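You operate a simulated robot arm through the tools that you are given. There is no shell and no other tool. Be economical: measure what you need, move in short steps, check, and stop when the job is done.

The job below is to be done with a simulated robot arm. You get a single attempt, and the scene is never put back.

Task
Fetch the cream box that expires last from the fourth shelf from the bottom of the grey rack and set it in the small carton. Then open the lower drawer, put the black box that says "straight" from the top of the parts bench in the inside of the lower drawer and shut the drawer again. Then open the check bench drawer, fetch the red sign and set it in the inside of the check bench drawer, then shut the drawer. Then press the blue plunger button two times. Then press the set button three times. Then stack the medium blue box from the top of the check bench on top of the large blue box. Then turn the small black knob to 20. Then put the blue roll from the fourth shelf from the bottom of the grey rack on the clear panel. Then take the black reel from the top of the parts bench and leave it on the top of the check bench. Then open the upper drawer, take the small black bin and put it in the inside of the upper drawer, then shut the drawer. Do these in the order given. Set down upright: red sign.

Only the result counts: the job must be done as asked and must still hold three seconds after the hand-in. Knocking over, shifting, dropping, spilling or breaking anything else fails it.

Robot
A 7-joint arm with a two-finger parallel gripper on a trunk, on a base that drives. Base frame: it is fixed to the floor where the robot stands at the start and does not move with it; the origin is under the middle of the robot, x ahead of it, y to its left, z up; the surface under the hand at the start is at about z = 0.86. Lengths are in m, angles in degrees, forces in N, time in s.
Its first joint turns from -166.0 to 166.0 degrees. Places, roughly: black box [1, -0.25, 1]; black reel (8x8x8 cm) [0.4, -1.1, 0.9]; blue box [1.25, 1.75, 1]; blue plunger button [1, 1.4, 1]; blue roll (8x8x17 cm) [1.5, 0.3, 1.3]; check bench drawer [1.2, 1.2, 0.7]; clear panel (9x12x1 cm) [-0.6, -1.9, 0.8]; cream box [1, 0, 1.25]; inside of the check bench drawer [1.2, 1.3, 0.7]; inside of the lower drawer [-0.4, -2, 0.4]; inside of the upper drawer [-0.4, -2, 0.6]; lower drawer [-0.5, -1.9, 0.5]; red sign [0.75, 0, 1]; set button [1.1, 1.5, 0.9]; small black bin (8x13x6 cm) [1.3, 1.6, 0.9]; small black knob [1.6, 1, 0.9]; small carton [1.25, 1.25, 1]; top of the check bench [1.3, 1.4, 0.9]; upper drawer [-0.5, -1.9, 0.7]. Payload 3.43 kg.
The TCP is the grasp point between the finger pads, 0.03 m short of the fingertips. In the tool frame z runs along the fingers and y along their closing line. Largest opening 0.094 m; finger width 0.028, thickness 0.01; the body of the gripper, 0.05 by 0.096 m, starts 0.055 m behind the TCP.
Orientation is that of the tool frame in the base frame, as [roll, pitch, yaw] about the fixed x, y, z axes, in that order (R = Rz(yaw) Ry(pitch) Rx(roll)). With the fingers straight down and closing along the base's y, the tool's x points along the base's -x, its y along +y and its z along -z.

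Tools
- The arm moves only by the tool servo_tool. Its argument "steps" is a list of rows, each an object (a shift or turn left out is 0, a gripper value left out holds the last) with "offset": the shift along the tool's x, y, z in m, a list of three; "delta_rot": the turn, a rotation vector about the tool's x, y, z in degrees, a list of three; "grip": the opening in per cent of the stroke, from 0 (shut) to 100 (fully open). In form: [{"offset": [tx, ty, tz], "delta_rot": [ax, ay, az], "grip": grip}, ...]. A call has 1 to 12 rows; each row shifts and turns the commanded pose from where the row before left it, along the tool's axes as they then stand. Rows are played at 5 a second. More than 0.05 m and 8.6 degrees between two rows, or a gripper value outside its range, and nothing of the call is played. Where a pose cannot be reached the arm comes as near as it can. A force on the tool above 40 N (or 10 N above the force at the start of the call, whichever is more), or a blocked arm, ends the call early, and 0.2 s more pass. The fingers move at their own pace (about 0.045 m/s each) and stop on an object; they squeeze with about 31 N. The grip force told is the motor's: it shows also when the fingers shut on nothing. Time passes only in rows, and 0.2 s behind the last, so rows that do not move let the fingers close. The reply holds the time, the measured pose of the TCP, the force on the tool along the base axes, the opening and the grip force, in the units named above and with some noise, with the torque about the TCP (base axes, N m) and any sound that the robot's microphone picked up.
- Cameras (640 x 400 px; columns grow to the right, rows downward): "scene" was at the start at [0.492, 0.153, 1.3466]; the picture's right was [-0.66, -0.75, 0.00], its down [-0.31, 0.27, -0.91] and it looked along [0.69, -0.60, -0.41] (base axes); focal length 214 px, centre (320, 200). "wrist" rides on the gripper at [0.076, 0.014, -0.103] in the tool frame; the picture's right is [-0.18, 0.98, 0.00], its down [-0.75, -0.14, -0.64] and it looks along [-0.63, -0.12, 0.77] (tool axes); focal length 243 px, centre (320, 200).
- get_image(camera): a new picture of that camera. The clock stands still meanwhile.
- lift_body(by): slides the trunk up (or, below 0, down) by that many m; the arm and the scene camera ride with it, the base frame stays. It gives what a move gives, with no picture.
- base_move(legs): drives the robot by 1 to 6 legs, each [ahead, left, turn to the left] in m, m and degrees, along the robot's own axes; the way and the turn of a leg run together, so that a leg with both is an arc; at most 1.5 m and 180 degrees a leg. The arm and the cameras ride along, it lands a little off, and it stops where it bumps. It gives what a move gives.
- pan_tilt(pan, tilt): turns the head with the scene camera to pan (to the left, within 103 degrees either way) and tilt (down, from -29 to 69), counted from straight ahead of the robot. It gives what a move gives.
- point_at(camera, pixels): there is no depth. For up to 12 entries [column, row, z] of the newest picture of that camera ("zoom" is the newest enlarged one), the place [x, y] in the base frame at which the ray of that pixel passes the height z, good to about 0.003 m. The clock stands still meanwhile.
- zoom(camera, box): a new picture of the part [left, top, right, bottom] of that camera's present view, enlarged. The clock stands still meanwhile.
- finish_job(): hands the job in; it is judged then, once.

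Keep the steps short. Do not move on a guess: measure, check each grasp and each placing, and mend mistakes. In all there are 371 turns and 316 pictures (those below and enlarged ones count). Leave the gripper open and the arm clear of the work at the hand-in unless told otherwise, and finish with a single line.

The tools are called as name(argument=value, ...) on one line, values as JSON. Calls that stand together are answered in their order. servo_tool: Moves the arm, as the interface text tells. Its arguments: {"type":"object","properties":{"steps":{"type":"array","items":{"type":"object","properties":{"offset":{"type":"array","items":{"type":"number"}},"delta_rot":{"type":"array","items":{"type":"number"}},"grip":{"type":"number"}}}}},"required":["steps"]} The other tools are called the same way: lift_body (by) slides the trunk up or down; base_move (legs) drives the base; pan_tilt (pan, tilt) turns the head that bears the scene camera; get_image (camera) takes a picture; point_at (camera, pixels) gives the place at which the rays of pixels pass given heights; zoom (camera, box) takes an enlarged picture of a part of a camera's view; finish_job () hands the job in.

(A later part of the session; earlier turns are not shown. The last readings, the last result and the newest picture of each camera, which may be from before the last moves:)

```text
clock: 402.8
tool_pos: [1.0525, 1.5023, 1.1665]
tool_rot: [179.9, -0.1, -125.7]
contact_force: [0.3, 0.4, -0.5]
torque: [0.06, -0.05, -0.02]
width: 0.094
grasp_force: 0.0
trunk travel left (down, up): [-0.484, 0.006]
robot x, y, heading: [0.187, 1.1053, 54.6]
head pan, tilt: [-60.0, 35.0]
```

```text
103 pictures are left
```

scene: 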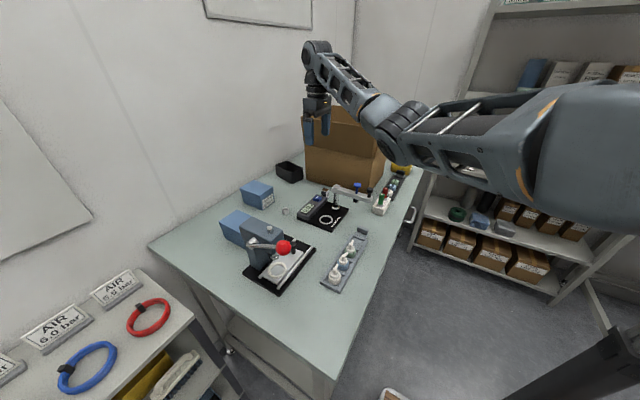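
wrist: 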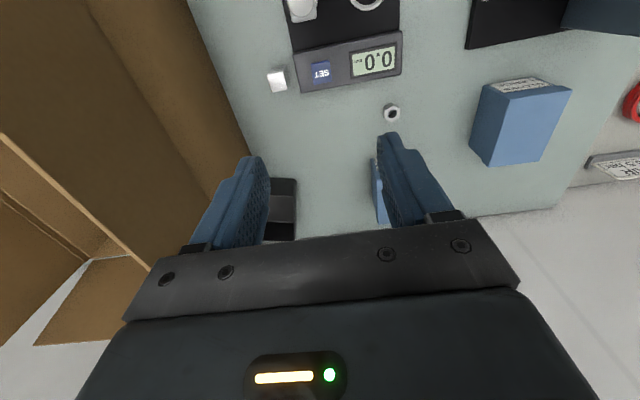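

Three SET clicks done. Now locate the medium blue box, likely behind the carton's right side: back off and move right.

base_move(legs=[[-0.42, 0, 0], [0, -0.65, 0]])

pan_tilt(pan=-15, tilt=25)

get_image(camera="scene")

get_image(camera="wrist")

```text
clock: 408.6
tool_pos: [1.3187, 0.7443, 1.1664]
tool_rot: [-179.9, -0.1, -128.5]
contact_force: [-0.1, 2.0, -0.5]
torque: [-0.11, -0.06, -0.03]
width: 0.0938
grasp_force: 0.0
trunk travel left (down, up): [-0.484, 0.006]
robot x, y, heading: [0.4326, 0.3857, 51.5]
head pan, tilt: [-60.0, 35.0]
```

```text
clock: 409.8
tool_pos: [1.3174, 0.743, 1.1667]
tool_rot: [180.0, -0.1, -128.5]
contact_force: [1.1, -0.5, -0.4]
torque: [0.02, -0.01, 0.02]
width: 0.0939
grasp_force: 0.2
trunk travel left (down, up): [-0.484, 0.006]
robot x, y, heading: [0.4362, 0.3878, 51.3]
head pan, tilt: [-15.0, 25.0]
```

```text
102 pictures are left
```

scene: 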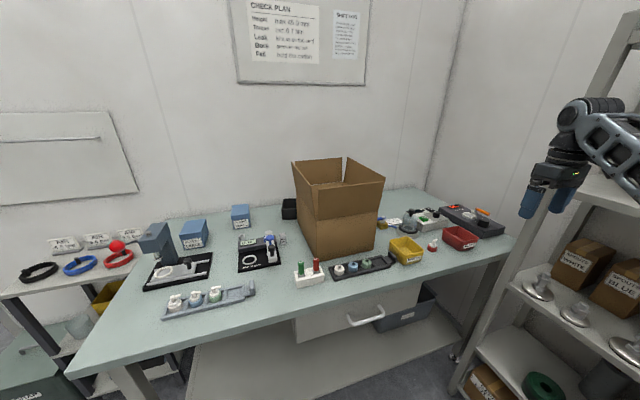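

```text
101 pictures are left
```

wrist: 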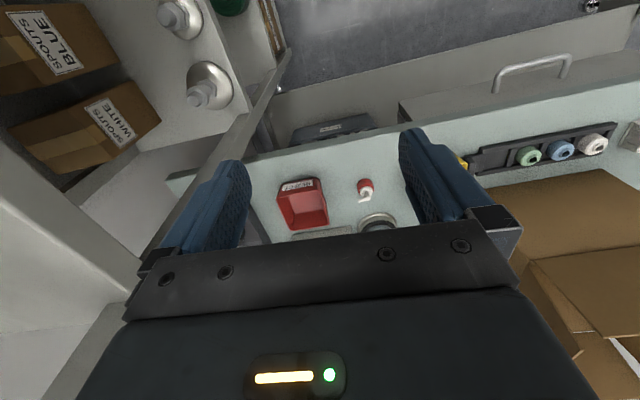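

base_move(legs=[[-0.05, 0.15, 0], [0, 0, 3]])

pan_tilt(pan=-60, tilt=20)

get_image(camera="scene")

pan_tilt(pan=-10, tilt=25)

get_image(camera="scene")

```text
clock: 411.6
tool_pos: [1.1508, 0.8432, 1.1668]
tool_rot: [180.0, -0.2, -125.4]
contact_force: [0.1, 0.4, 0.1]
torque: [0.01, -0.03, 0.0]
width: 0.0939
grasp_force: 0.0
trunk travel left (down, up): [-0.484, 0.006]
robot x, y, heading: [0.2889, 0.4438, 54.7]
head pan, tilt: [-15.0, 25.0]
```

```text
clock: 412.7
tool_pos: [1.151, 0.8437, 1.167]
tool_rot: [179.9, -0.1, -125.4]
contact_force: [-0.8, -0.3, -0.1]
torque: [0.01, -0.03, 0.0]
width: 0.094
grasp_force: 0.0
trunk travel left (down, up): [-0.484, 0.006]
robot x, y, heading: [0.2881, 0.4429, 55.0]
head pan, tilt: [-60.0, 20.0]
```

```text
100 pictures are left
```

scene: 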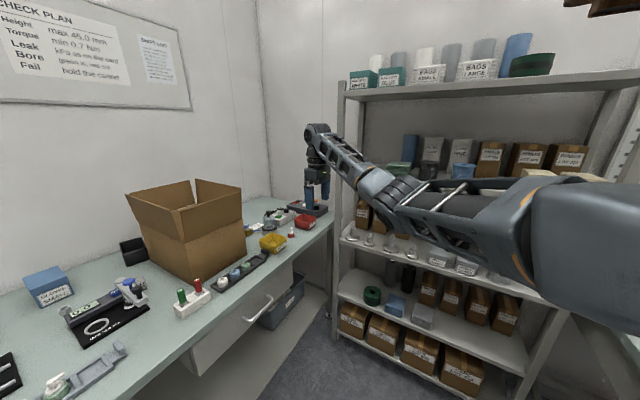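

```text
clock: 413.9
tool_pos: [1.1517, 0.8437, 1.1673]
tool_rot: [180.0, -0.1, -125.4]
contact_force: [0.9, -0.1, 1.3]
torque: [-0.01, -0.02, -0.03]
width: 0.0941
grasp_force: 0.1
trunk travel left (down, up): [-0.484, 0.006]
robot x, y, heading: [0.2859, 0.444, 54.6]
head pan, tilt: [-10.0, 25.0]
```

```text
99 pictures are left
```

scene: 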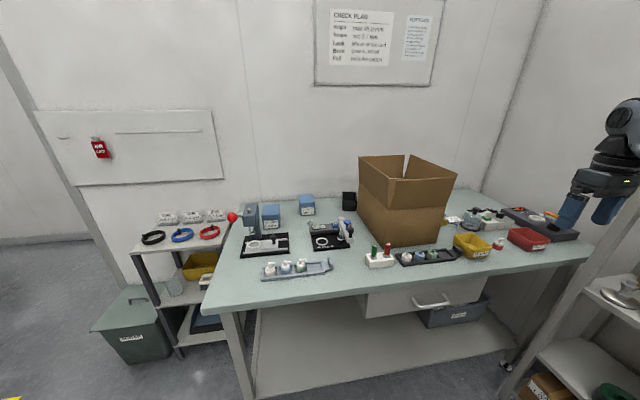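

servo_tool(steps=[{"offset": [0, 0.045, 0]}, {"offset": [0, 0.045, 0]}, {"offset": [0, 0.045, 0]}, {"offset": [0, 0.045, 0]}, {"offset": [0, 0.045, 0]}, {"offset": [0.02, 0.03, 0]}, {"offset": [0.03, 0, 0]}, {}])

base_move(legs=[[0, -0.35, 0]])

pan_tilt(pan=5, tilt=20)

get_image(camera="scene")

```text
clock: 415.7
tool_pos: [0.9131, 0.9506, 1.1683]
tool_rot: [179.9, -0.2, -125.3]
contact_force: [0.3, -0.3, -1.1]
torque: [-0.01, 0.02, 0.01]
width: 0.0941
grasp_force: 0.0
trunk travel left (down, up): [-0.484, 0.006]
robot x, y, heading: [0.2887, 0.4422, 54.7]
head pan, tilt: [-10.0, 25.0]
```

```text
clock: 417.1
tool_pos: [1.0385, 0.8615, 1.1677]
tool_rot: [-179.9, -0.2, -126.5]
contact_force: [0.7, 0.4, -0.6]
torque: [-0.01, -0.01, -0.03]
width: 0.0939
grasp_force: 0.0
trunk travel left (down, up): [-0.484, 0.006]
robot x, y, heading: [0.4034, 0.3634, 53.3]
head pan, tilt: [-10.0, 25.0]
stopped in leg 1: the robot was blocked; the commanded pose is now the measured one
```

```text
clock: 417.9
tool_pos: [1.0387, 0.8626, 1.1678]
tool_rot: [180.0, -0.2, -126.6]
contact_force: [0.5, -0.3, 0.0]
torque: [-0.02, 0.02, 0.01]
width: 0.0938
grasp_force: 0.0
trunk travel left (down, up): [-0.484, 0.006]
robot x, y, heading: [0.4046, 0.3674, 53.9]
head pan, tilt: [5.0, 20.0]
```

```text
98 pictures are left
```

scene: 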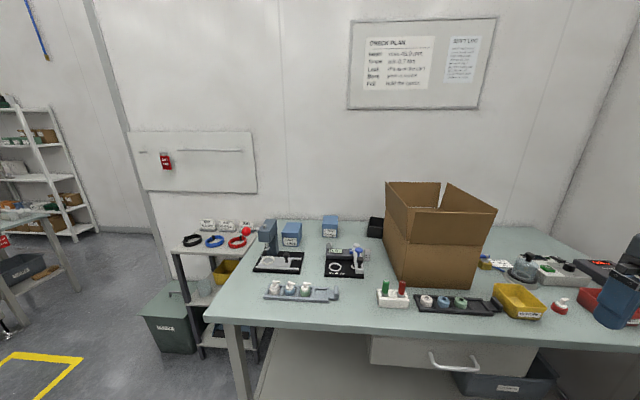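

The base's rear corner touched the parts-bench leg; move clear left, raise the hand, drive ahead, then right.

servo_tool(steps=[{"offset": [0, 0, -0.04]}, {"offset": [0, 0, -0.04]}, {"offset": [0, 0, -0.04]}, {}])

base_move(legs=[[0, 0.08, 0], [0.4, 0, 0.5], [0, -0.3, 0]])

pan_tilt(pan=0, tilt=30)

get_image(camera="scene")

get_image(camera="wrist")

```text
clock: 418.9
tool_pos: [1.0389, 0.8622, 1.2879]
tool_rot: [-179.9, -0.1, -126.5]
contact_force: [-0.4, -0.5, 0.3]
torque: [-0.01, 0.03, 0.03]
width: 0.0939
grasp_force: 0.0
trunk travel left (down, up): [-0.484, 0.006]
robot x, y, heading: [0.4064, 0.3662, 53.7]
head pan, tilt: [5.0, 20.0]
```

```text
clock: 419.6
tool_pos: [1.0373, 0.8635, 1.2885]
tool_rot: [-180.0, -0.1, -126.5]
contact_force: [0.3, -0.1, -0.5]
torque: [-0.01, -0.01, 0.01]
width: 0.094
grasp_force: 0.0
trunk travel left (down, up): [-0.484, 0.006]
robot x, y, heading: [0.4032, 0.3678, 53.7]
head pan, tilt: [5.0, 20.0]
stopped in leg 1: the robot was blocked; the commanded pose is now the measured one
```

```text
clock: 420.3
tool_pos: [1.0374, 0.8633, 1.2885]
tool_rot: [-180.0, -0.1, -126.5]
contact_force: [-0.2, 0.7, 0.9]
torque: [0.02, 0.03, -0.01]
width: 0.0941
grasp_force: 0.1
trunk travel left (down, up): [-0.484, 0.006]
robot x, y, heading: [0.4034, 0.3654, 53.4]
head pan, tilt: [0.0, 30.0]
```

```text
97 pictures are left
```

scene: 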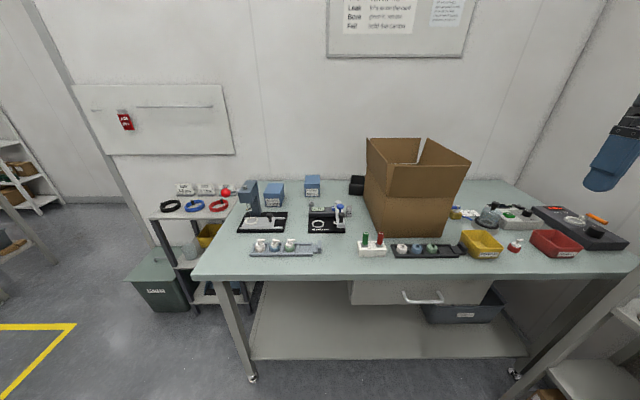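

```text
96 pictures are left
```

wrist: 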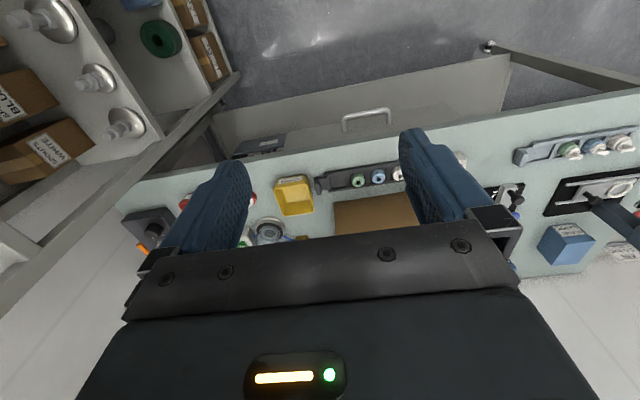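

pan_tilt(pan=-95, tilt=60)

get_image(camera="scene")

```text
clock: 422.0
tool_pos: [1.0387, 0.863, 1.2882]
tool_rot: [180.0, -0.2, -126.5]
contact_force: [-0.5, -0.2, 0.5]
torque: [-0.01, -0.01, 0.01]
width: 0.0939
grasp_force: 0.0
trunk travel left (down, up): [-0.484, 0.006]
robot x, y, heading: [0.4011, 0.3678, 53.4]
head pan, tilt: [-95.0, 60.0]
```

```text
95 pictures are left
```

scene: 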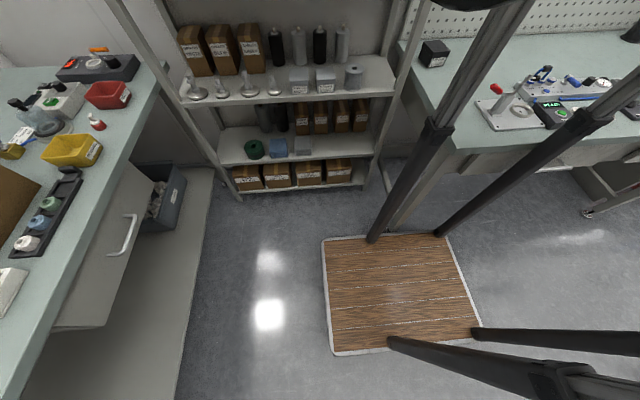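

base_move(legs=[[0.06, 0.03, 0]])

base_move(legs=[[0.0, 0.06, 0]])

```text
clock: 423.0
tool_pos: [1.0485, 0.9292, 1.2879]
tool_rot: [179.9, -0.1, -126.4]
contact_force: [-0.2, 0.3, 0.6]
torque: [-0.02, -0.03, 0.01]
width: 0.0943
grasp_force: 0.0
trunk travel left (down, up): [-0.484, 0.006]
robot x, y, heading: [0.4107, 0.4347, 53.7]
head pan, tilt: [-95.0, 60.0]
```

```text
clock: 424.0
tool_pos: [1.0001, 0.9657, 1.2881]
tool_rot: [-180.0, -0.1, -126.5]
contact_force: [0.2, -0.9, 0.1]
torque: [0.03, 0.03, -0.02]
width: 0.0938
grasp_force: 0.0
trunk travel left (down, up): [-0.484, 0.006]
robot x, y, heading: [0.364, 0.4712, 53.7]
head pan, tilt: [-95.0, 60.0]
```

base_move(legs=[[0.38, 0, 0.8], [0, -0.35, 0]])

pan_tilt(pan=5, tilt=35)

get_image(camera="scene")

get_image(camera="wrist")

```text
clock: 428.3
tool_pos: [1.4903, 1.0833, 1.287]
tool_rot: [180.0, -0.2, -125.3]
contact_force: [0.1, 0.6, 0.2]
torque: [0.0, 0.01, 0.02]
width: 0.094
grasp_force: 0.0
trunk travel left (down, up): [-0.484, 0.006]
robot x, y, heading: [0.87, 0.5717, 55.0]
head pan, tilt: [-95.0, 60.0]
stopped in leg 2: the robot was blocked; the commanded pose is now the measured one
```

```text
clock: 430.1
tool_pos: [1.4897, 1.0841, 1.2872]
tool_rot: [179.9, -0.2, -125.3]
contact_force: [1.0, -1.5, -0.5]
torque: [-0.05, -0.01, 0.01]
width: 0.0941
grasp_force: 0.1
trunk travel left (down, up): [-0.484, 0.006]
robot x, y, heading: [0.8697, 0.5699, 54.7]
head pan, tilt: [5.0, 35.0]
```

```text
94 pictures are left
```

scene: 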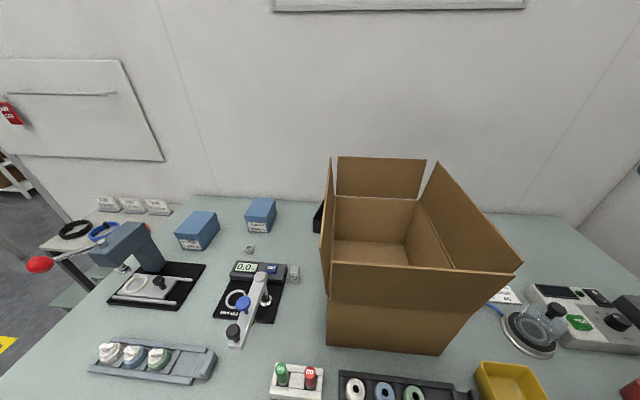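

```text
93 pictures are left
```

wrist: 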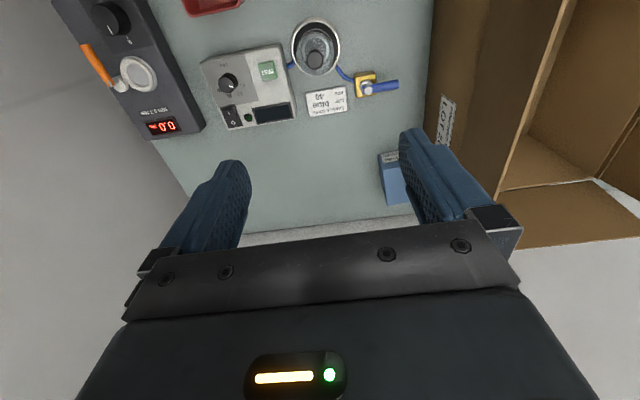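

base_move(legs=[[0, 0.03, 0]])

servo_tool(steps=[{"offset": [0, 0.03, 0]}, {}])

get_image(camera="wrist")

zoom(camera="wrist", box=[290, 120, 418, 220])

```text
clock: 430.9
tool_pos: [1.4696, 1.0992, 1.2867]
tool_rot: [179.8, -0.3, -125.4]
contact_force: [0.5, 0.0, 1.1]
torque: [0.01, 0.02, 0.01]
width: 0.0939
grasp_force: 0.0
trunk travel left (down, up): [-0.484, 0.006]
robot x, y, heading: [0.8414, 0.588, 54.8]
head pan, tilt: [5.0, 35.0]
```

```text
clock: 431.5
tool_pos: [1.4447, 1.1168, 1.2864]
tool_rot: [179.8, -0.2, -125.3]
contact_force: [0.0, 0.4, -1.1]
torque: [0.0, 0.01, 0.0]
width: 0.0938
grasp_force: 0.0
trunk travel left (down, up): [-0.484, 0.006]
robot x, y, heading: [0.8442, 0.5873, 54.8]
head pan, tilt: [5.0, 35.0]
```

```text
92 pictures are left
```

wrist: 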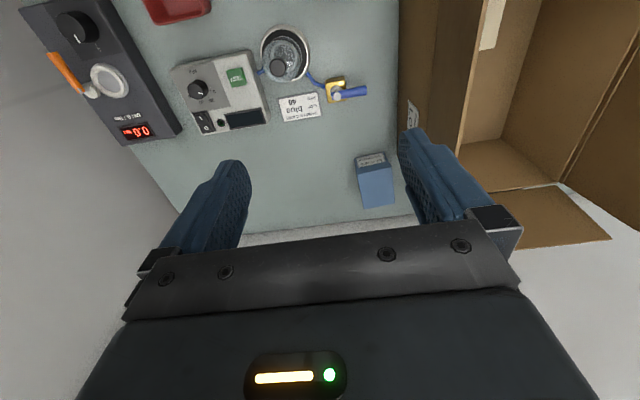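

```text
4.00 times, centred on (354, 170) of wrist
```

zoom: 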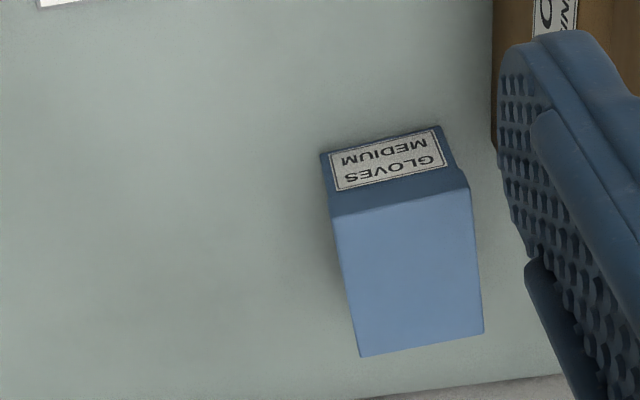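

point_at(camera="zoom", pixels=[[320, 156, 0.87], [440, 127, 0.87], [332, 216, 0.95], [470, 189, 0.95], [484, 333, 0.95], [360, 356, 0.95], [332, 216, 0.94], [470, 189, 0.94], [484, 333, 0.94], [360, 356, 0.94]])

```text
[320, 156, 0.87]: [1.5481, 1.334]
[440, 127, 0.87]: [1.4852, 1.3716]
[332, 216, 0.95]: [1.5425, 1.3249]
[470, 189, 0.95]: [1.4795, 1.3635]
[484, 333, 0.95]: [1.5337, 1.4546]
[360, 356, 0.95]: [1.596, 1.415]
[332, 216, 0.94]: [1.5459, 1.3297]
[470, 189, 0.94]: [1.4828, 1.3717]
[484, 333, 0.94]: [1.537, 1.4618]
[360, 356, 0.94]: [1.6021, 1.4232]
```

Medium box found: centre ≈ (1.542,1.397), 0.076×0.105, top z≈0.94. Extend the arm and position over it.

servo_tool(steps=[{"offset": [-0.04, -0.018, 0]}, {"offset": [-0.04, -0.018, 0]}, {"offset": [-0.04, -0.018, 0]}, {"offset": [-0.037, -0.016, 0]}, {}])

base_move(legs=[[0, 0.15, 0], [0.128, 0, 0]])

get_image(camera="wrist")

pan_tilt(pan=-25, tilt=25)

get_image(camera="scene")

```text
clock: 432.7
tool_pos: [1.5925, 1.2058, 1.2851]
tool_rot: [179.8, -0.2, -125.3]
contact_force: [0.6, -0.4, -0.1]
torque: [-0.06, 0.03, 0.0]
width: 0.0941
grasp_force: 0.1
trunk travel left (down, up): [-0.484, 0.006]
robot x, y, heading: [0.8418, 0.5851, 54.8]
head pan, tilt: [5.0, 35.0]
```

```text
clock: 434.9
tool_pos: [1.5425, 1.3965, 1.2857]
tool_rot: [179.8, -0.1, -125.2]
contact_force: [0.0, 0.1, 0.7]
torque: [0.0, 0.02, -0.03]
width: 0.094
grasp_force: 0.1
trunk travel left (down, up): [-0.484, 0.006]
robot x, y, heading: [0.7962, 0.7761, 54.7]
head pan, tilt: [5.0, 35.0]
```

```text
90 pictures are left
```

wrist: 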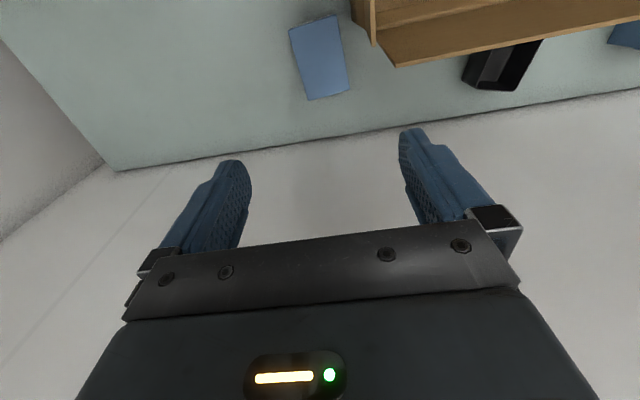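

```text
clock: 435.9
tool_pos: [1.5423, 1.3962, 1.2852]
tool_rot: [179.8, -0.2, -125.1]
contact_force: [-0.7, 0.2, 0.9]
torque: [-0.02, 0.01, 0.0]
width: 0.0939
grasp_force: 0.1
trunk travel left (down, up): [-0.484, 0.006]
robot x, y, heading: [0.7984, 0.7838, 54.8]
head pan, tilt: [-25.0, 25.0]
```

```text
89 pictures are left
```

scene: 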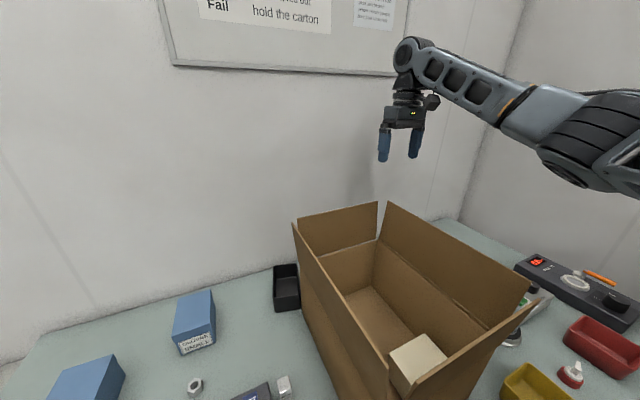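

zoom(camera="wrist", box=[270, 0, 398, 110])

```text
3.64 times, centred on (334, 55) of wrist
```

zoom: 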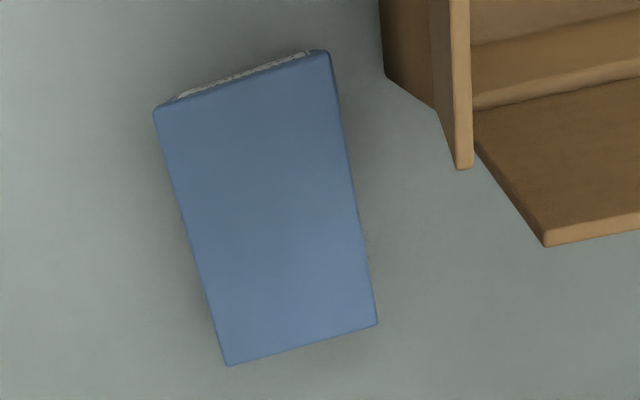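

point_at(camera="zoom", pixels=[[154, 114, 0.94], [329, 52, 0.94], [378, 325, 0.94], [227, 365, 0.94], [462, 165, 1.16], [545, 243, 1.16], [440, 108, 1.05]])

```text
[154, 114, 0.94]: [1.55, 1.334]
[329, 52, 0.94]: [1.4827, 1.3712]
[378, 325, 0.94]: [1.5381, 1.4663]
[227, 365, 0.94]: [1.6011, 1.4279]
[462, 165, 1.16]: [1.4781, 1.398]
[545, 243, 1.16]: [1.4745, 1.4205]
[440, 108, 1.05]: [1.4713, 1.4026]
```

servo_tool(steps=[{"offset": [-0.008, 0.002, 0.04], "delta_rot": [0, 0, -5.6]}, {"offset": [0, 0, 0.045]}, {"offset": [0, 0, 0.045]}, {"offset": [0, 0, 0.045]}, {"offset": [0, 0, 0.045]}, {"offset": [0, 0, 0.03]}, {}])

get_image(camera="wrist")

get_image(camera="scene")

```text
clock: 437.5
tool_pos: [1.5449, 1.4042, 1.0347]
tool_rot: [179.8, -0.2, -119.6]
contact_force: [0.5, 0.0, 0.2]
torque: [-0.01, -0.02, 0.02]
width: 0.0941
grasp_force: 0.2
trunk travel left (down, up): [-0.484, 0.006]
robot x, y, heading: [0.7925, 0.7813, 54.6]
head pan, tilt: [-25.0, 25.0]
```

```text
87 pictures are left
```

wrist: 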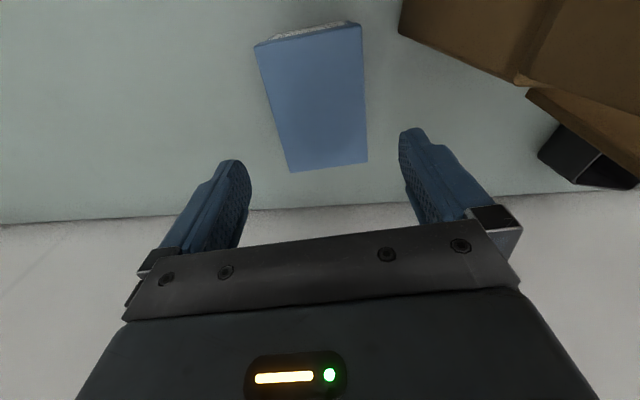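

```text
86 pictures are left
```

scene: 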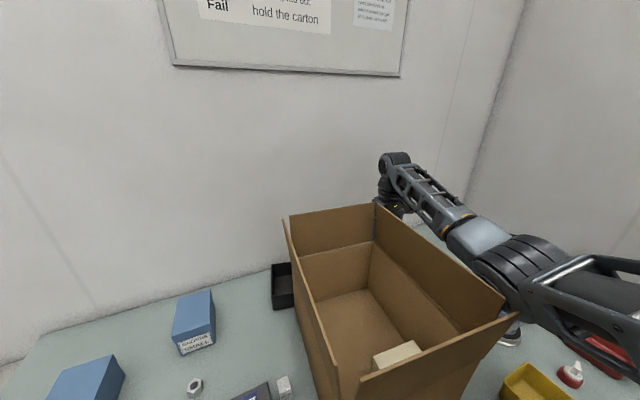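

zoom(camera="scene", box=[360, 140, 560, 300])

```text
2.50 times, centred on (460, 220) of scene
```

zoom: 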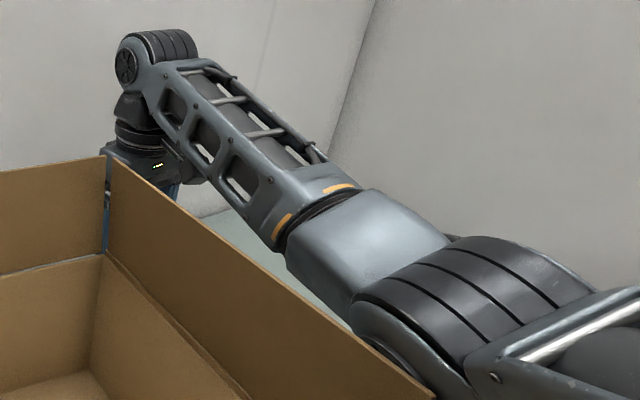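

servo_tool(steps=[{"offset": [0, 0, 0.04]}, {"offset": [0, 0, 0.04]}, {}])

zoom(camera="scene", box=[360, 140, 560, 300])

get_image(camera="wrist")

```text
clock: 438.3
tool_pos: [1.544, 1.4041, 0.9542]
tool_rot: [179.7, -0.2, -119.5]
contact_force: [0.4, -0.3, -0.1]
torque: [-0.01, -0.02, 0.01]
width: 0.0942
grasp_force: 0.1
trunk travel left (down, up): [-0.484, 0.006]
robot x, y, heading: [0.7973, 0.7791, 54.8]
head pan, tilt: [-25.0, 25.0]
```

```text
2.50 times, centred on (460, 220) of scene
```

zoom: 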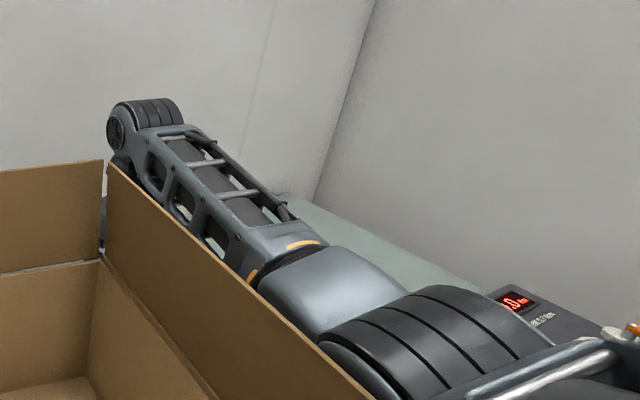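

```text
83 pictures are left
```

wrist: 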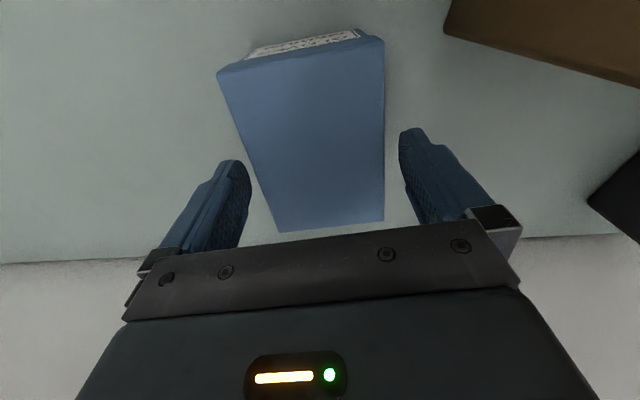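

get_image(camera="scene")

```text
82 pictures are left
```

scene: 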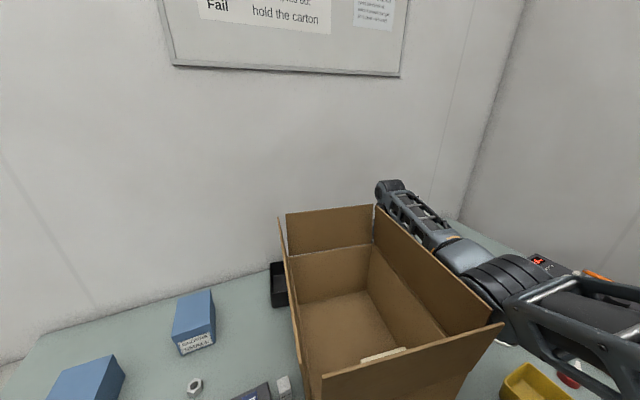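

servo_tool(steps=[{"offset": [0, -0.002, 0.02]}, {"offset": [0, 0, 0.015]}, {}])

servo_tool(steps=[{"grip": 0}, {}, {}, {}, {"offset": [0, 0, -0.03]}, {}])

get_image(camera="wrist")

```text
clock: 439.1
tool_pos: [1.5458, 1.4038, 0.9198]
tool_rot: [179.7, -0.2, -119.6]
contact_force: [0.0, -0.2, 0.7]
torque: [-0.05, -0.03, 0.0]
width: 0.094
grasp_force: 0.2
trunk travel left (down, up): [-0.484, 0.006]
robot x, y, heading: [0.7943, 0.7795, 54.5]
head pan, tilt: [-25.0, 25.0]
```

```text
clock: 440.5
tool_pos: [1.545, 1.4042, 0.9497]
tool_rot: [179.7, -0.2, -119.6]
contact_force: [-0.7, -0.3, -2.6]
torque: [-0.01, 0.05, -0.01]
width: 0.0823
grasp_force: 30.4
trunk travel left (down, up): [-0.484, 0.006]
robot x, y, heading: [0.7955, 0.7807, 54.9]
head pan, tilt: [-25.0, 25.0]
```

```text
81 pictures are left
```

wrist: 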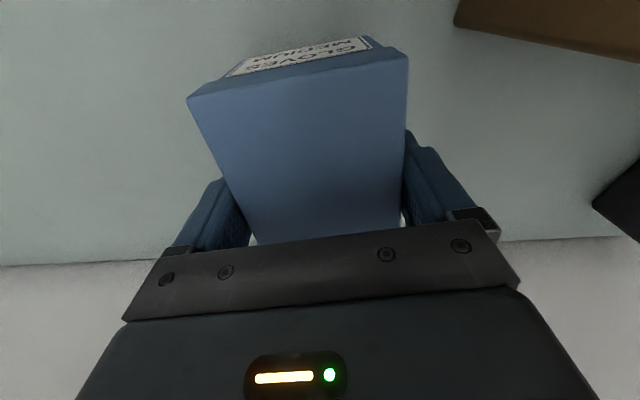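

Medium box held. Lift above the flaps, back off, slide left toward the large box.

servo_tool(steps=[{"offset": [0, 0, -0.045]}, {"offset": [0, 0, -0.045]}, {"offset": [0, 0, -0.045]}, {"offset": [0, 0, -0.045]}, {"offset": [0, 0, -0.045]}, {"offset": [0, 0, -0.045]}, {"offset": [0, 0, -0.045]}, {"offset": [0, 0, -0.03]}, {}])

base_move(legs=[[-0.28, 0, 0], [0, 0.62, 0]])

get_image(camera="wrist")

get_image(camera="scene")

```text
clock: 442.5
tool_pos: [1.5484, 1.4029, 1.2954]
tool_rot: [179.8, -0.3, -119.6]
contact_force: [0.4, 0.1, -2.3]
torque: [0.04, 0.0, 0.01]
width: 0.0824
grasp_force: 31.4
trunk travel left (down, up): [-0.484, 0.006]
robot x, y, heading: [0.7946, 0.7758, 54.8]
head pan, tilt: [-25.0, 25.0]
```

```text
clock: 444.4
tool_pos: [1.3958, 1.1933, 1.2953]
tool_rot: [179.8, -0.2, -119.5]
contact_force: [0.3, 0.4, -2.8]
torque: [0.0, 0.0, 0.01]
width: 0.0821
grasp_force: 31.1
trunk travel left (down, up): [-0.484, 0.006]
robot x, y, heading: [0.6418, 0.5669, 54.9]
head pan, tilt: [-25.0, 25.0]
stopped in leg 1: the robot was blocked; the commanded pose is now the measured one
```

```text
80 pictures are left
```

wrist: 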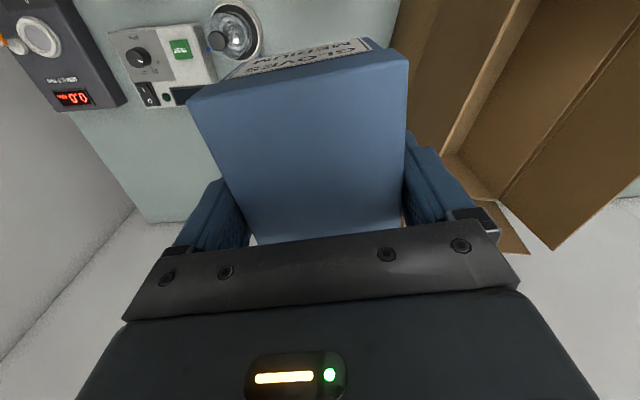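

```text
79 pictures are left
```

scene: 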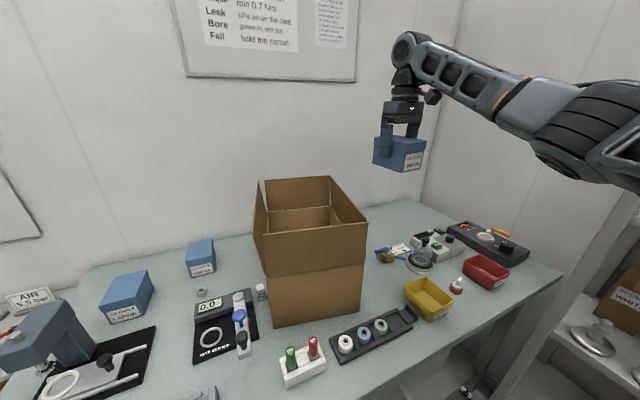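

base_move(legs=[[0.04, 0, 0], [0, 0.62, 0]])

pan_tilt(pan=-25, tilt=35)

get_image(camera="scene")

get_image(camera="wrist")

```text
clock: 448.4
tool_pos: [0.9116, 1.5802, 1.296]
tool_rot: [179.7, -0.2, -119.5]
contact_force: [1.4, -0.2, -2.2]
torque: [-0.01, -0.02, 0.01]
width: 0.0818
grasp_force: 30.4
trunk travel left (down, up): [-0.484, 0.006]
robot x, y, heading: [0.1591, 0.9557, 55.2]
head pan, tilt: [-25.0, 25.0]
```

```text
clock: 449.1
tool_pos: [0.9106, 1.5798, 1.2956]
tool_rot: [179.8, -0.2, -119.5]
contact_force: [-0.5, -0.6, -2.4]
torque: [0.02, 0.03, 0.0]
width: 0.082
grasp_force: 30.5
trunk travel left (down, up): [-0.484, 0.006]
robot x, y, heading: [0.1629, 0.9525, 54.9]
head pan, tilt: [-25.0, 35.0]
```

```text
78 pictures are left
```

scene: 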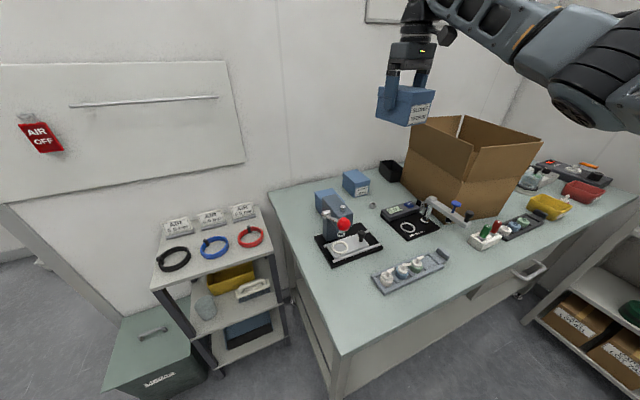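

```text
77 pictures are left
```

wrist: 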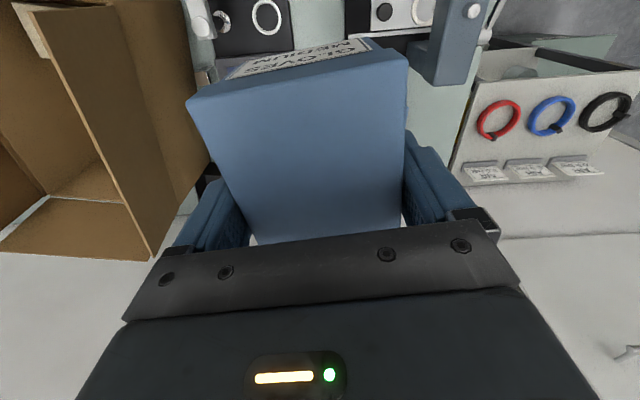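

zoom(camera="scene", box=[300, 160, 396, 250])

```text
4.44 times, centred on (348, 205) of scene
```

zoom: 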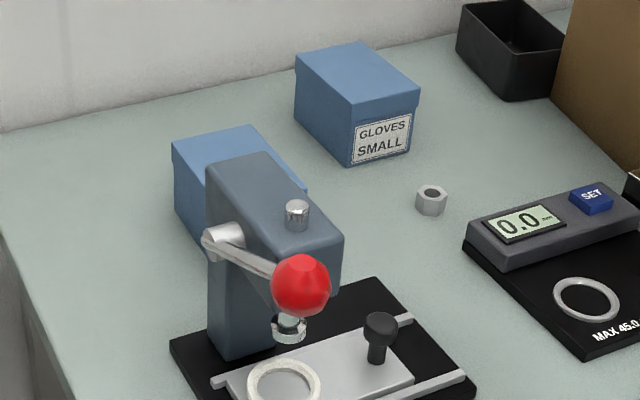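

base_move(legs=[[0, -0.33, 0]])

pan_tilt(pan=0, tilt=35)

get_image(camera="scene")

```text
clock: 451.3
tool_pos: [1.1831, 1.39, 1.2954]
tool_rot: [179.8, -0.1, -119.4]
contact_force: [1.1, -0.2, -2.2]
torque: [0.02, 0.0, 0.02]
width: 0.082
grasp_force: 30.7
trunk travel left (down, up): [-0.484, 0.006]
robot x, y, heading: [0.4357, 0.7628, 55.3]
head pan, tilt: [-25.0, 35.0]
```

```text
clock: 452.2
tool_pos: [1.182, 1.3891, 1.2955]
tool_rot: [179.9, -0.2, -119.5]
contact_force: [0.8, 0.4, -2.4]
torque: [0.03, -0.02, -0.02]
width: 0.0821
grasp_force: 30.8
trunk travel left (down, up): [-0.484, 0.006]
robot x, y, heading: [0.431, 0.7624, 55.0]
head pan, tilt: [0.0, 35.0]
```

```text
75 pictures are left
```

scene: 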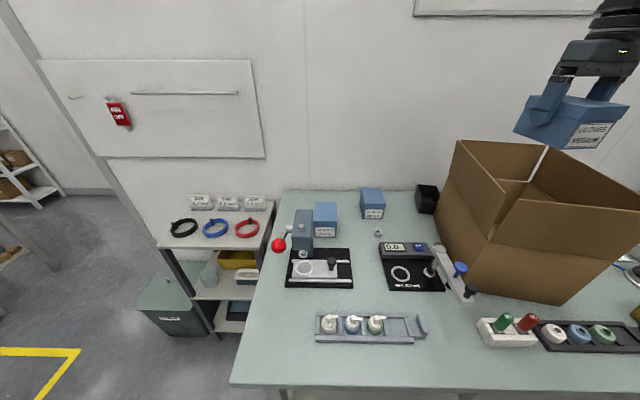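

zoom(camera="scene", box=[265, 180, 361, 240])

point_at(camera="zoom", pixels=[[320, 350, 0.87], [470, 375, 0.87], [326, 265, 0.95], [478, 270, 0.95], [472, 145, 0.95], [333, 145, 0.95], [326, 265, 0.97], [478, 270, 0.97], [200, 200, 1.03], [310, 200, 1.03]])

```text
6.67 times, centred on (313, 210) of scene
```

zoom: 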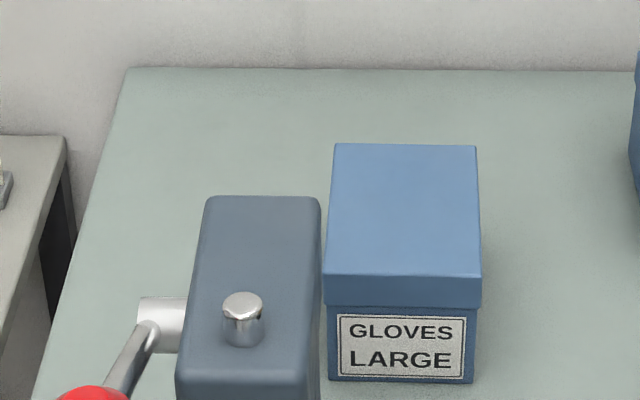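

```text
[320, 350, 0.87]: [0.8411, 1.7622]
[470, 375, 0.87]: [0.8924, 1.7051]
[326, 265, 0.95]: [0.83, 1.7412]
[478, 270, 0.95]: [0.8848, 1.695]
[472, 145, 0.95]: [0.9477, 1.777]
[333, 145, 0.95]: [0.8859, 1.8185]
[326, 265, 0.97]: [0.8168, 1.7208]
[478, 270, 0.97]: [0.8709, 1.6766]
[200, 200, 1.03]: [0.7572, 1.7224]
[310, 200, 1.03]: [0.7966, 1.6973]
```

base_move(legs=[[0, 0.455, 0], [0.1, 0, 0]])

pan_tilt(pan=-30, tilt=35)

zoom(camera="scene", box=[270, 120, 462, 240])

```text
clock: 455.7
tool_pos: [0.868, 1.7322, 1.2954]
tool_rot: [179.9, -0.2, -119.4]
contact_force: [0.2, -1.1, -2.2]
torque: [0.01, -0.01, 0.0]
width: 0.0821
grasp_force: 30.9
trunk travel left (down, up): [-0.484, 0.006]
robot x, y, heading: [0.1165, 1.1031, 55.1]
head pan, tilt: [0.0, 35.0]
```

```text
clock: 456.6
tool_pos: [0.8679, 1.7331, 1.2955]
tool_rot: [179.8, -0.2, -119.5]
contact_force: [-0.9, 0.2, -2.0]
torque: [-0.05, 0.0, -0.03]
width: 0.0818
grasp_force: 31.2
trunk travel left (down, up): [-0.484, 0.006]
robot x, y, heading: [0.1159, 1.107, 55.2]
head pan, tilt: [-30.0, 35.0]
```

```text
3.33 times, centred on (366, 180) of scene
```

zoom: 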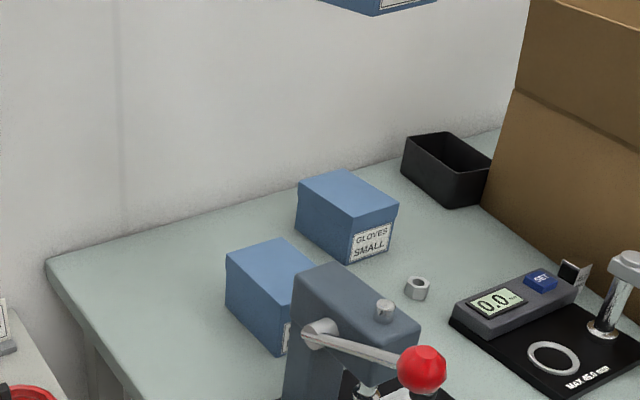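

zoom(camera="scene", box=[325, 180, 389, 235])

```text
7.27 times, centred on (357, 208) of scene
```

zoom: 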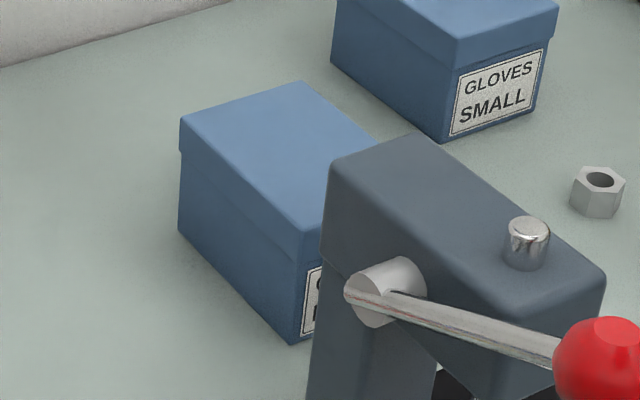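

point_at(camera="zoom", pixels=[[181, 120, 0.95], [303, 82, 0.95], [300, 232, 0.95], [181, 120, 0.94], [303, 82, 0.94], [300, 232, 0.94], [181, 120, 0.96], [303, 82, 0.96], [300, 232, 0.96], [291, 343, 0.87], [180, 232, 0.87]])

```text
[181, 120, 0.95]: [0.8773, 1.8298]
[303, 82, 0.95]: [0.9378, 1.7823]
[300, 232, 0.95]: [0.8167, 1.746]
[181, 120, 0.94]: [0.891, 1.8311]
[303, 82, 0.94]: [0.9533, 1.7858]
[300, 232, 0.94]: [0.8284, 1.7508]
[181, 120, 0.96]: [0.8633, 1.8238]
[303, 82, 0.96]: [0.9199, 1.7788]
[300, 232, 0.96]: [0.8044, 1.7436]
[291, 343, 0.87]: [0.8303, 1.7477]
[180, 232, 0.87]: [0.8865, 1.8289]
```

Large box: centre ≈ (0.8925,1.768), top z≈0.941. Align above it.

base_move(legs=[[0.048, 0, 0]])

servo_tool(steps=[{"delta_rot": [0.2, 0.2, 7.2]}, {"offset": [0, 0, 0.04]}, {"offset": [0, 0, 0.04]}, {"offset": [0, 0, 0.04]}, {}])

get_image(camera="scene")

```text
clock: 457.6
tool_pos: [0.8942, 1.7716, 1.2952]
tool_rot: [179.8, -0.3, -119.6]
contact_force: [-0.3, 0.5, -2.4]
torque: [-0.01, 0.03, 0.0]
width: 0.082
grasp_force: 30.9
trunk travel left (down, up): [-0.484, 0.006]
robot x, y, heading: [0.1419, 1.1486, 55.2]
head pan, tilt: [-30.0, 35.0]
```

```text
clock: 458.8
tool_pos: [0.8937, 1.772, 1.1751]
tool_rot: [179.9, -0.3, -126.7]
contact_force: [-0.6, 0.0, -2.0]
torque: [0.0, 0.02, -0.01]
width: 0.0823
grasp_force: 31.2
trunk travel left (down, up): [-0.484, 0.006]
robot x, y, heading: [0.1428, 1.1432, 55.1]
head pan, tilt: [-30.0, 35.0]
```

```text
71 pictures are left
```

scene: 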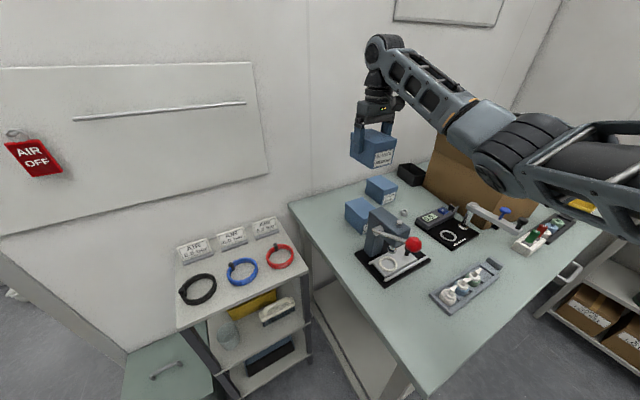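

Clear. Lower to just above the large box.

servo_tool(steps=[{"offset": [0, 0, 0.045]}, {"offset": [0, 0, 0.045]}, {"offset": [0, 0, 0.045]}, {"offset": [0, 0, 0.03]}, {}])

zoom(camera="scene", box=[320, 140, 448, 240])

```text
clock: 460.0
tool_pos: [0.8921, 1.77, 1.0094]
tool_rot: [-180.0, -0.4, -126.7]
contact_force: [0.1, -0.2, -2.0]
torque: [-0.01, 0.01, 0.01]
width: 0.0821
grasp_force: 31.2
trunk travel left (down, up): [-0.484, 0.006]
robot x, y, heading: [0.1438, 1.1473, 54.9]
head pan, tilt: [-30.0, 35.0]
```

```text
4.00 times, centred on (384, 190) of scene
```

zoom: 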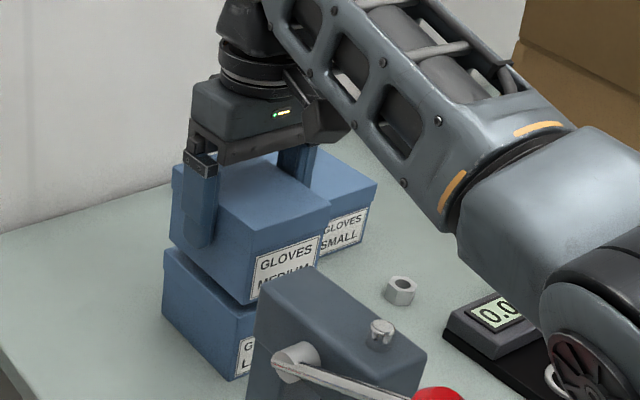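

servo_tool(steps=[{"offset": [0.001, 0, 0.008]}, {"offset": [0, 0, 0.006]}, {"offset": [0, 0, 0.003]}, {}])

zoom(camera="scene", box=[320, 140, 448, 240])

```text
clock: 461.0
tool_pos: [0.8935, 1.7688, 0.9927]
tool_rot: [-180.0, -0.4, -126.7]
contact_force: [-0.8, 0.0, 2.9]
torque: [0.12, 0.21, -0.01]
width: 0.0823
grasp_force: 31.3
trunk travel left (down, up): [-0.484, 0.006]
robot x, y, heading: [0.1448, 1.1439, 55.1]
head pan, tilt: [-30.0, 35.0]
```

```text
4.00 times, centred on (384, 190) of scene
```

zoom: 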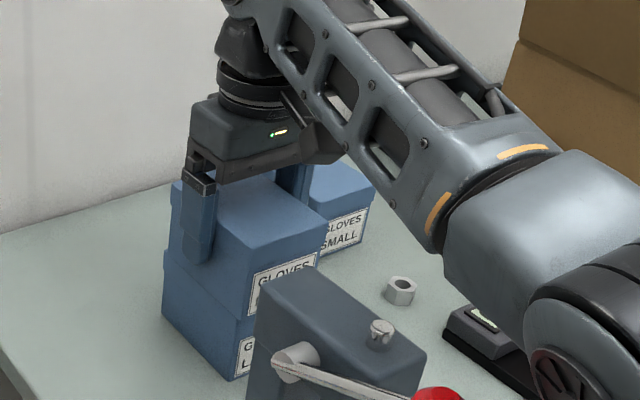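

servo_tool(steps=[{"offset": [0, 0, 0.002], "grip": 100}, {}, {}, {"offset": [0, 0, -0.03]}, {"offset": [0, 0, -0.045]}, {"offset": [0, 0, -0.045]}, {"offset": [0, 0, -0.045]}, {"offset": [0, 0, -0.045]}, {}])

zoom(camera="scene", box=[320, 140, 448, 240])

```text
clock: 463.0
tool_pos: [0.8933, 1.7704, 1.2033]
tool_rot: [-179.9, -0.4, -126.7]
contact_force: [1.3, -0.5, 0.5]
torque: [0.02, -0.05, 0.01]
width: 0.0941
grasp_force: 0.0
trunk travel left (down, up): [-0.484, 0.006]
robot x, y, heading: [0.1439, 1.1502, 55.5]
head pan, tilt: [-30.0, 35.0]
```

```text
4.00 times, centred on (384, 190) of scene
```

zoom: 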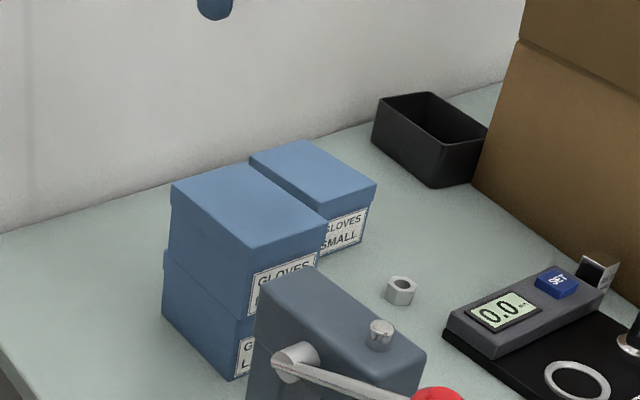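

Stacked neatly. Next the small black knob on the right end of the bench: raise and move right.

servo_tool(steps=[{"offset": [0, 0, -0.045], "grip": 60}, {"offset": [0, 0, -0.045]}, {"offset": [0.045, 0, 0]}, {"offset": [0.045, 0, 0]}, {"offset": [0.045, 0, 0]}, {}])

base_move(legs=[[-0.05, 0, 0], [0, -0.87, 0]])

get_image(camera="wrist")

```text
clock: 464.4
tool_pos: [0.8132, 1.6621, 1.2926]
tool_rot: [180.0, -0.3, -126.8]
contact_force: [-0.2, 0.4, -0.8]
torque: [-0.01, -0.01, -0.02]
width: 0.0564
grasp_force: 0.1
trunk travel left (down, up): [-0.484, 0.006]
robot x, y, heading: [0.1414, 1.1429, 55.4]
head pan, tilt: [-30.0, 35.0]
```

```text
clock: 469.5
tool_pos: [1.4999, 1.1234, 1.2936]
tool_rot: [-180.0, -0.4, -126.6]
contact_force: [0.3, -0.2, 0.1]
torque: [0.01, 0.0, 0.01]
width: 0.0562
grasp_force: 0.1
trunk travel left (down, up): [-0.484, 0.006]
robot x, y, heading: [0.8289, 0.6044, 54.9]
head pan, tilt: [-30.0, 35.0]
```

```text
67 pictures are left
```

wrist: 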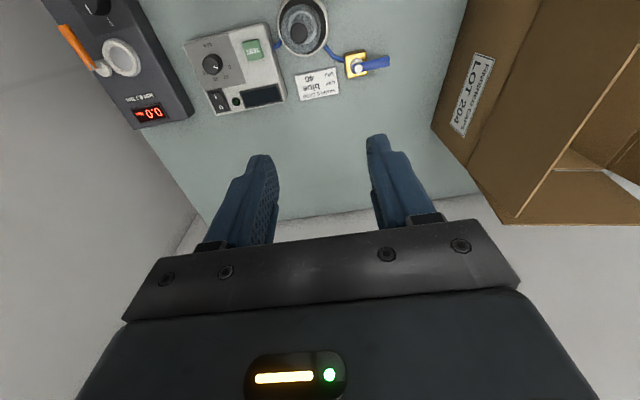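

zoom(camera="wrist", box=[180, 20, 292, 120])

point_at(camera="wrist", pixels=[[212, 64, 0.93], [212, 64, 0.95], [95, 5, 0.95], [212, 64, 0.91], [185, 45, 0.92], [265, 25, 0.92], [285, 100, 0.9]])

```text
4.00 times, centred on (236, 70) of wrist
```

zoom: 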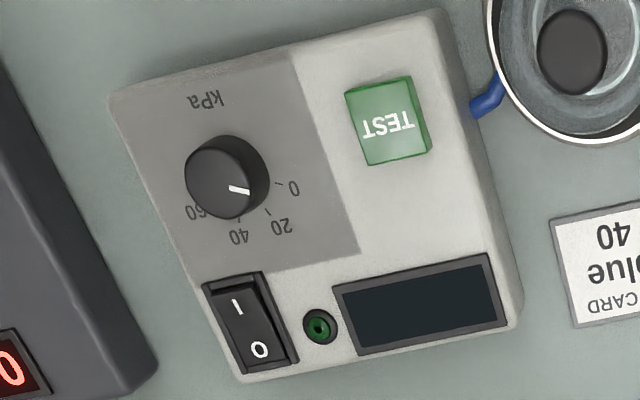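

```text
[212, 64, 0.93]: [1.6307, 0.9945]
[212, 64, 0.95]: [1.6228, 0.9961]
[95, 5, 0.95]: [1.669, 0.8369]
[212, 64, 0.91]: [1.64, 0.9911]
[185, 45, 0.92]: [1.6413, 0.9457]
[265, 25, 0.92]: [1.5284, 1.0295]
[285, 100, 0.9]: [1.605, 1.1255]
```

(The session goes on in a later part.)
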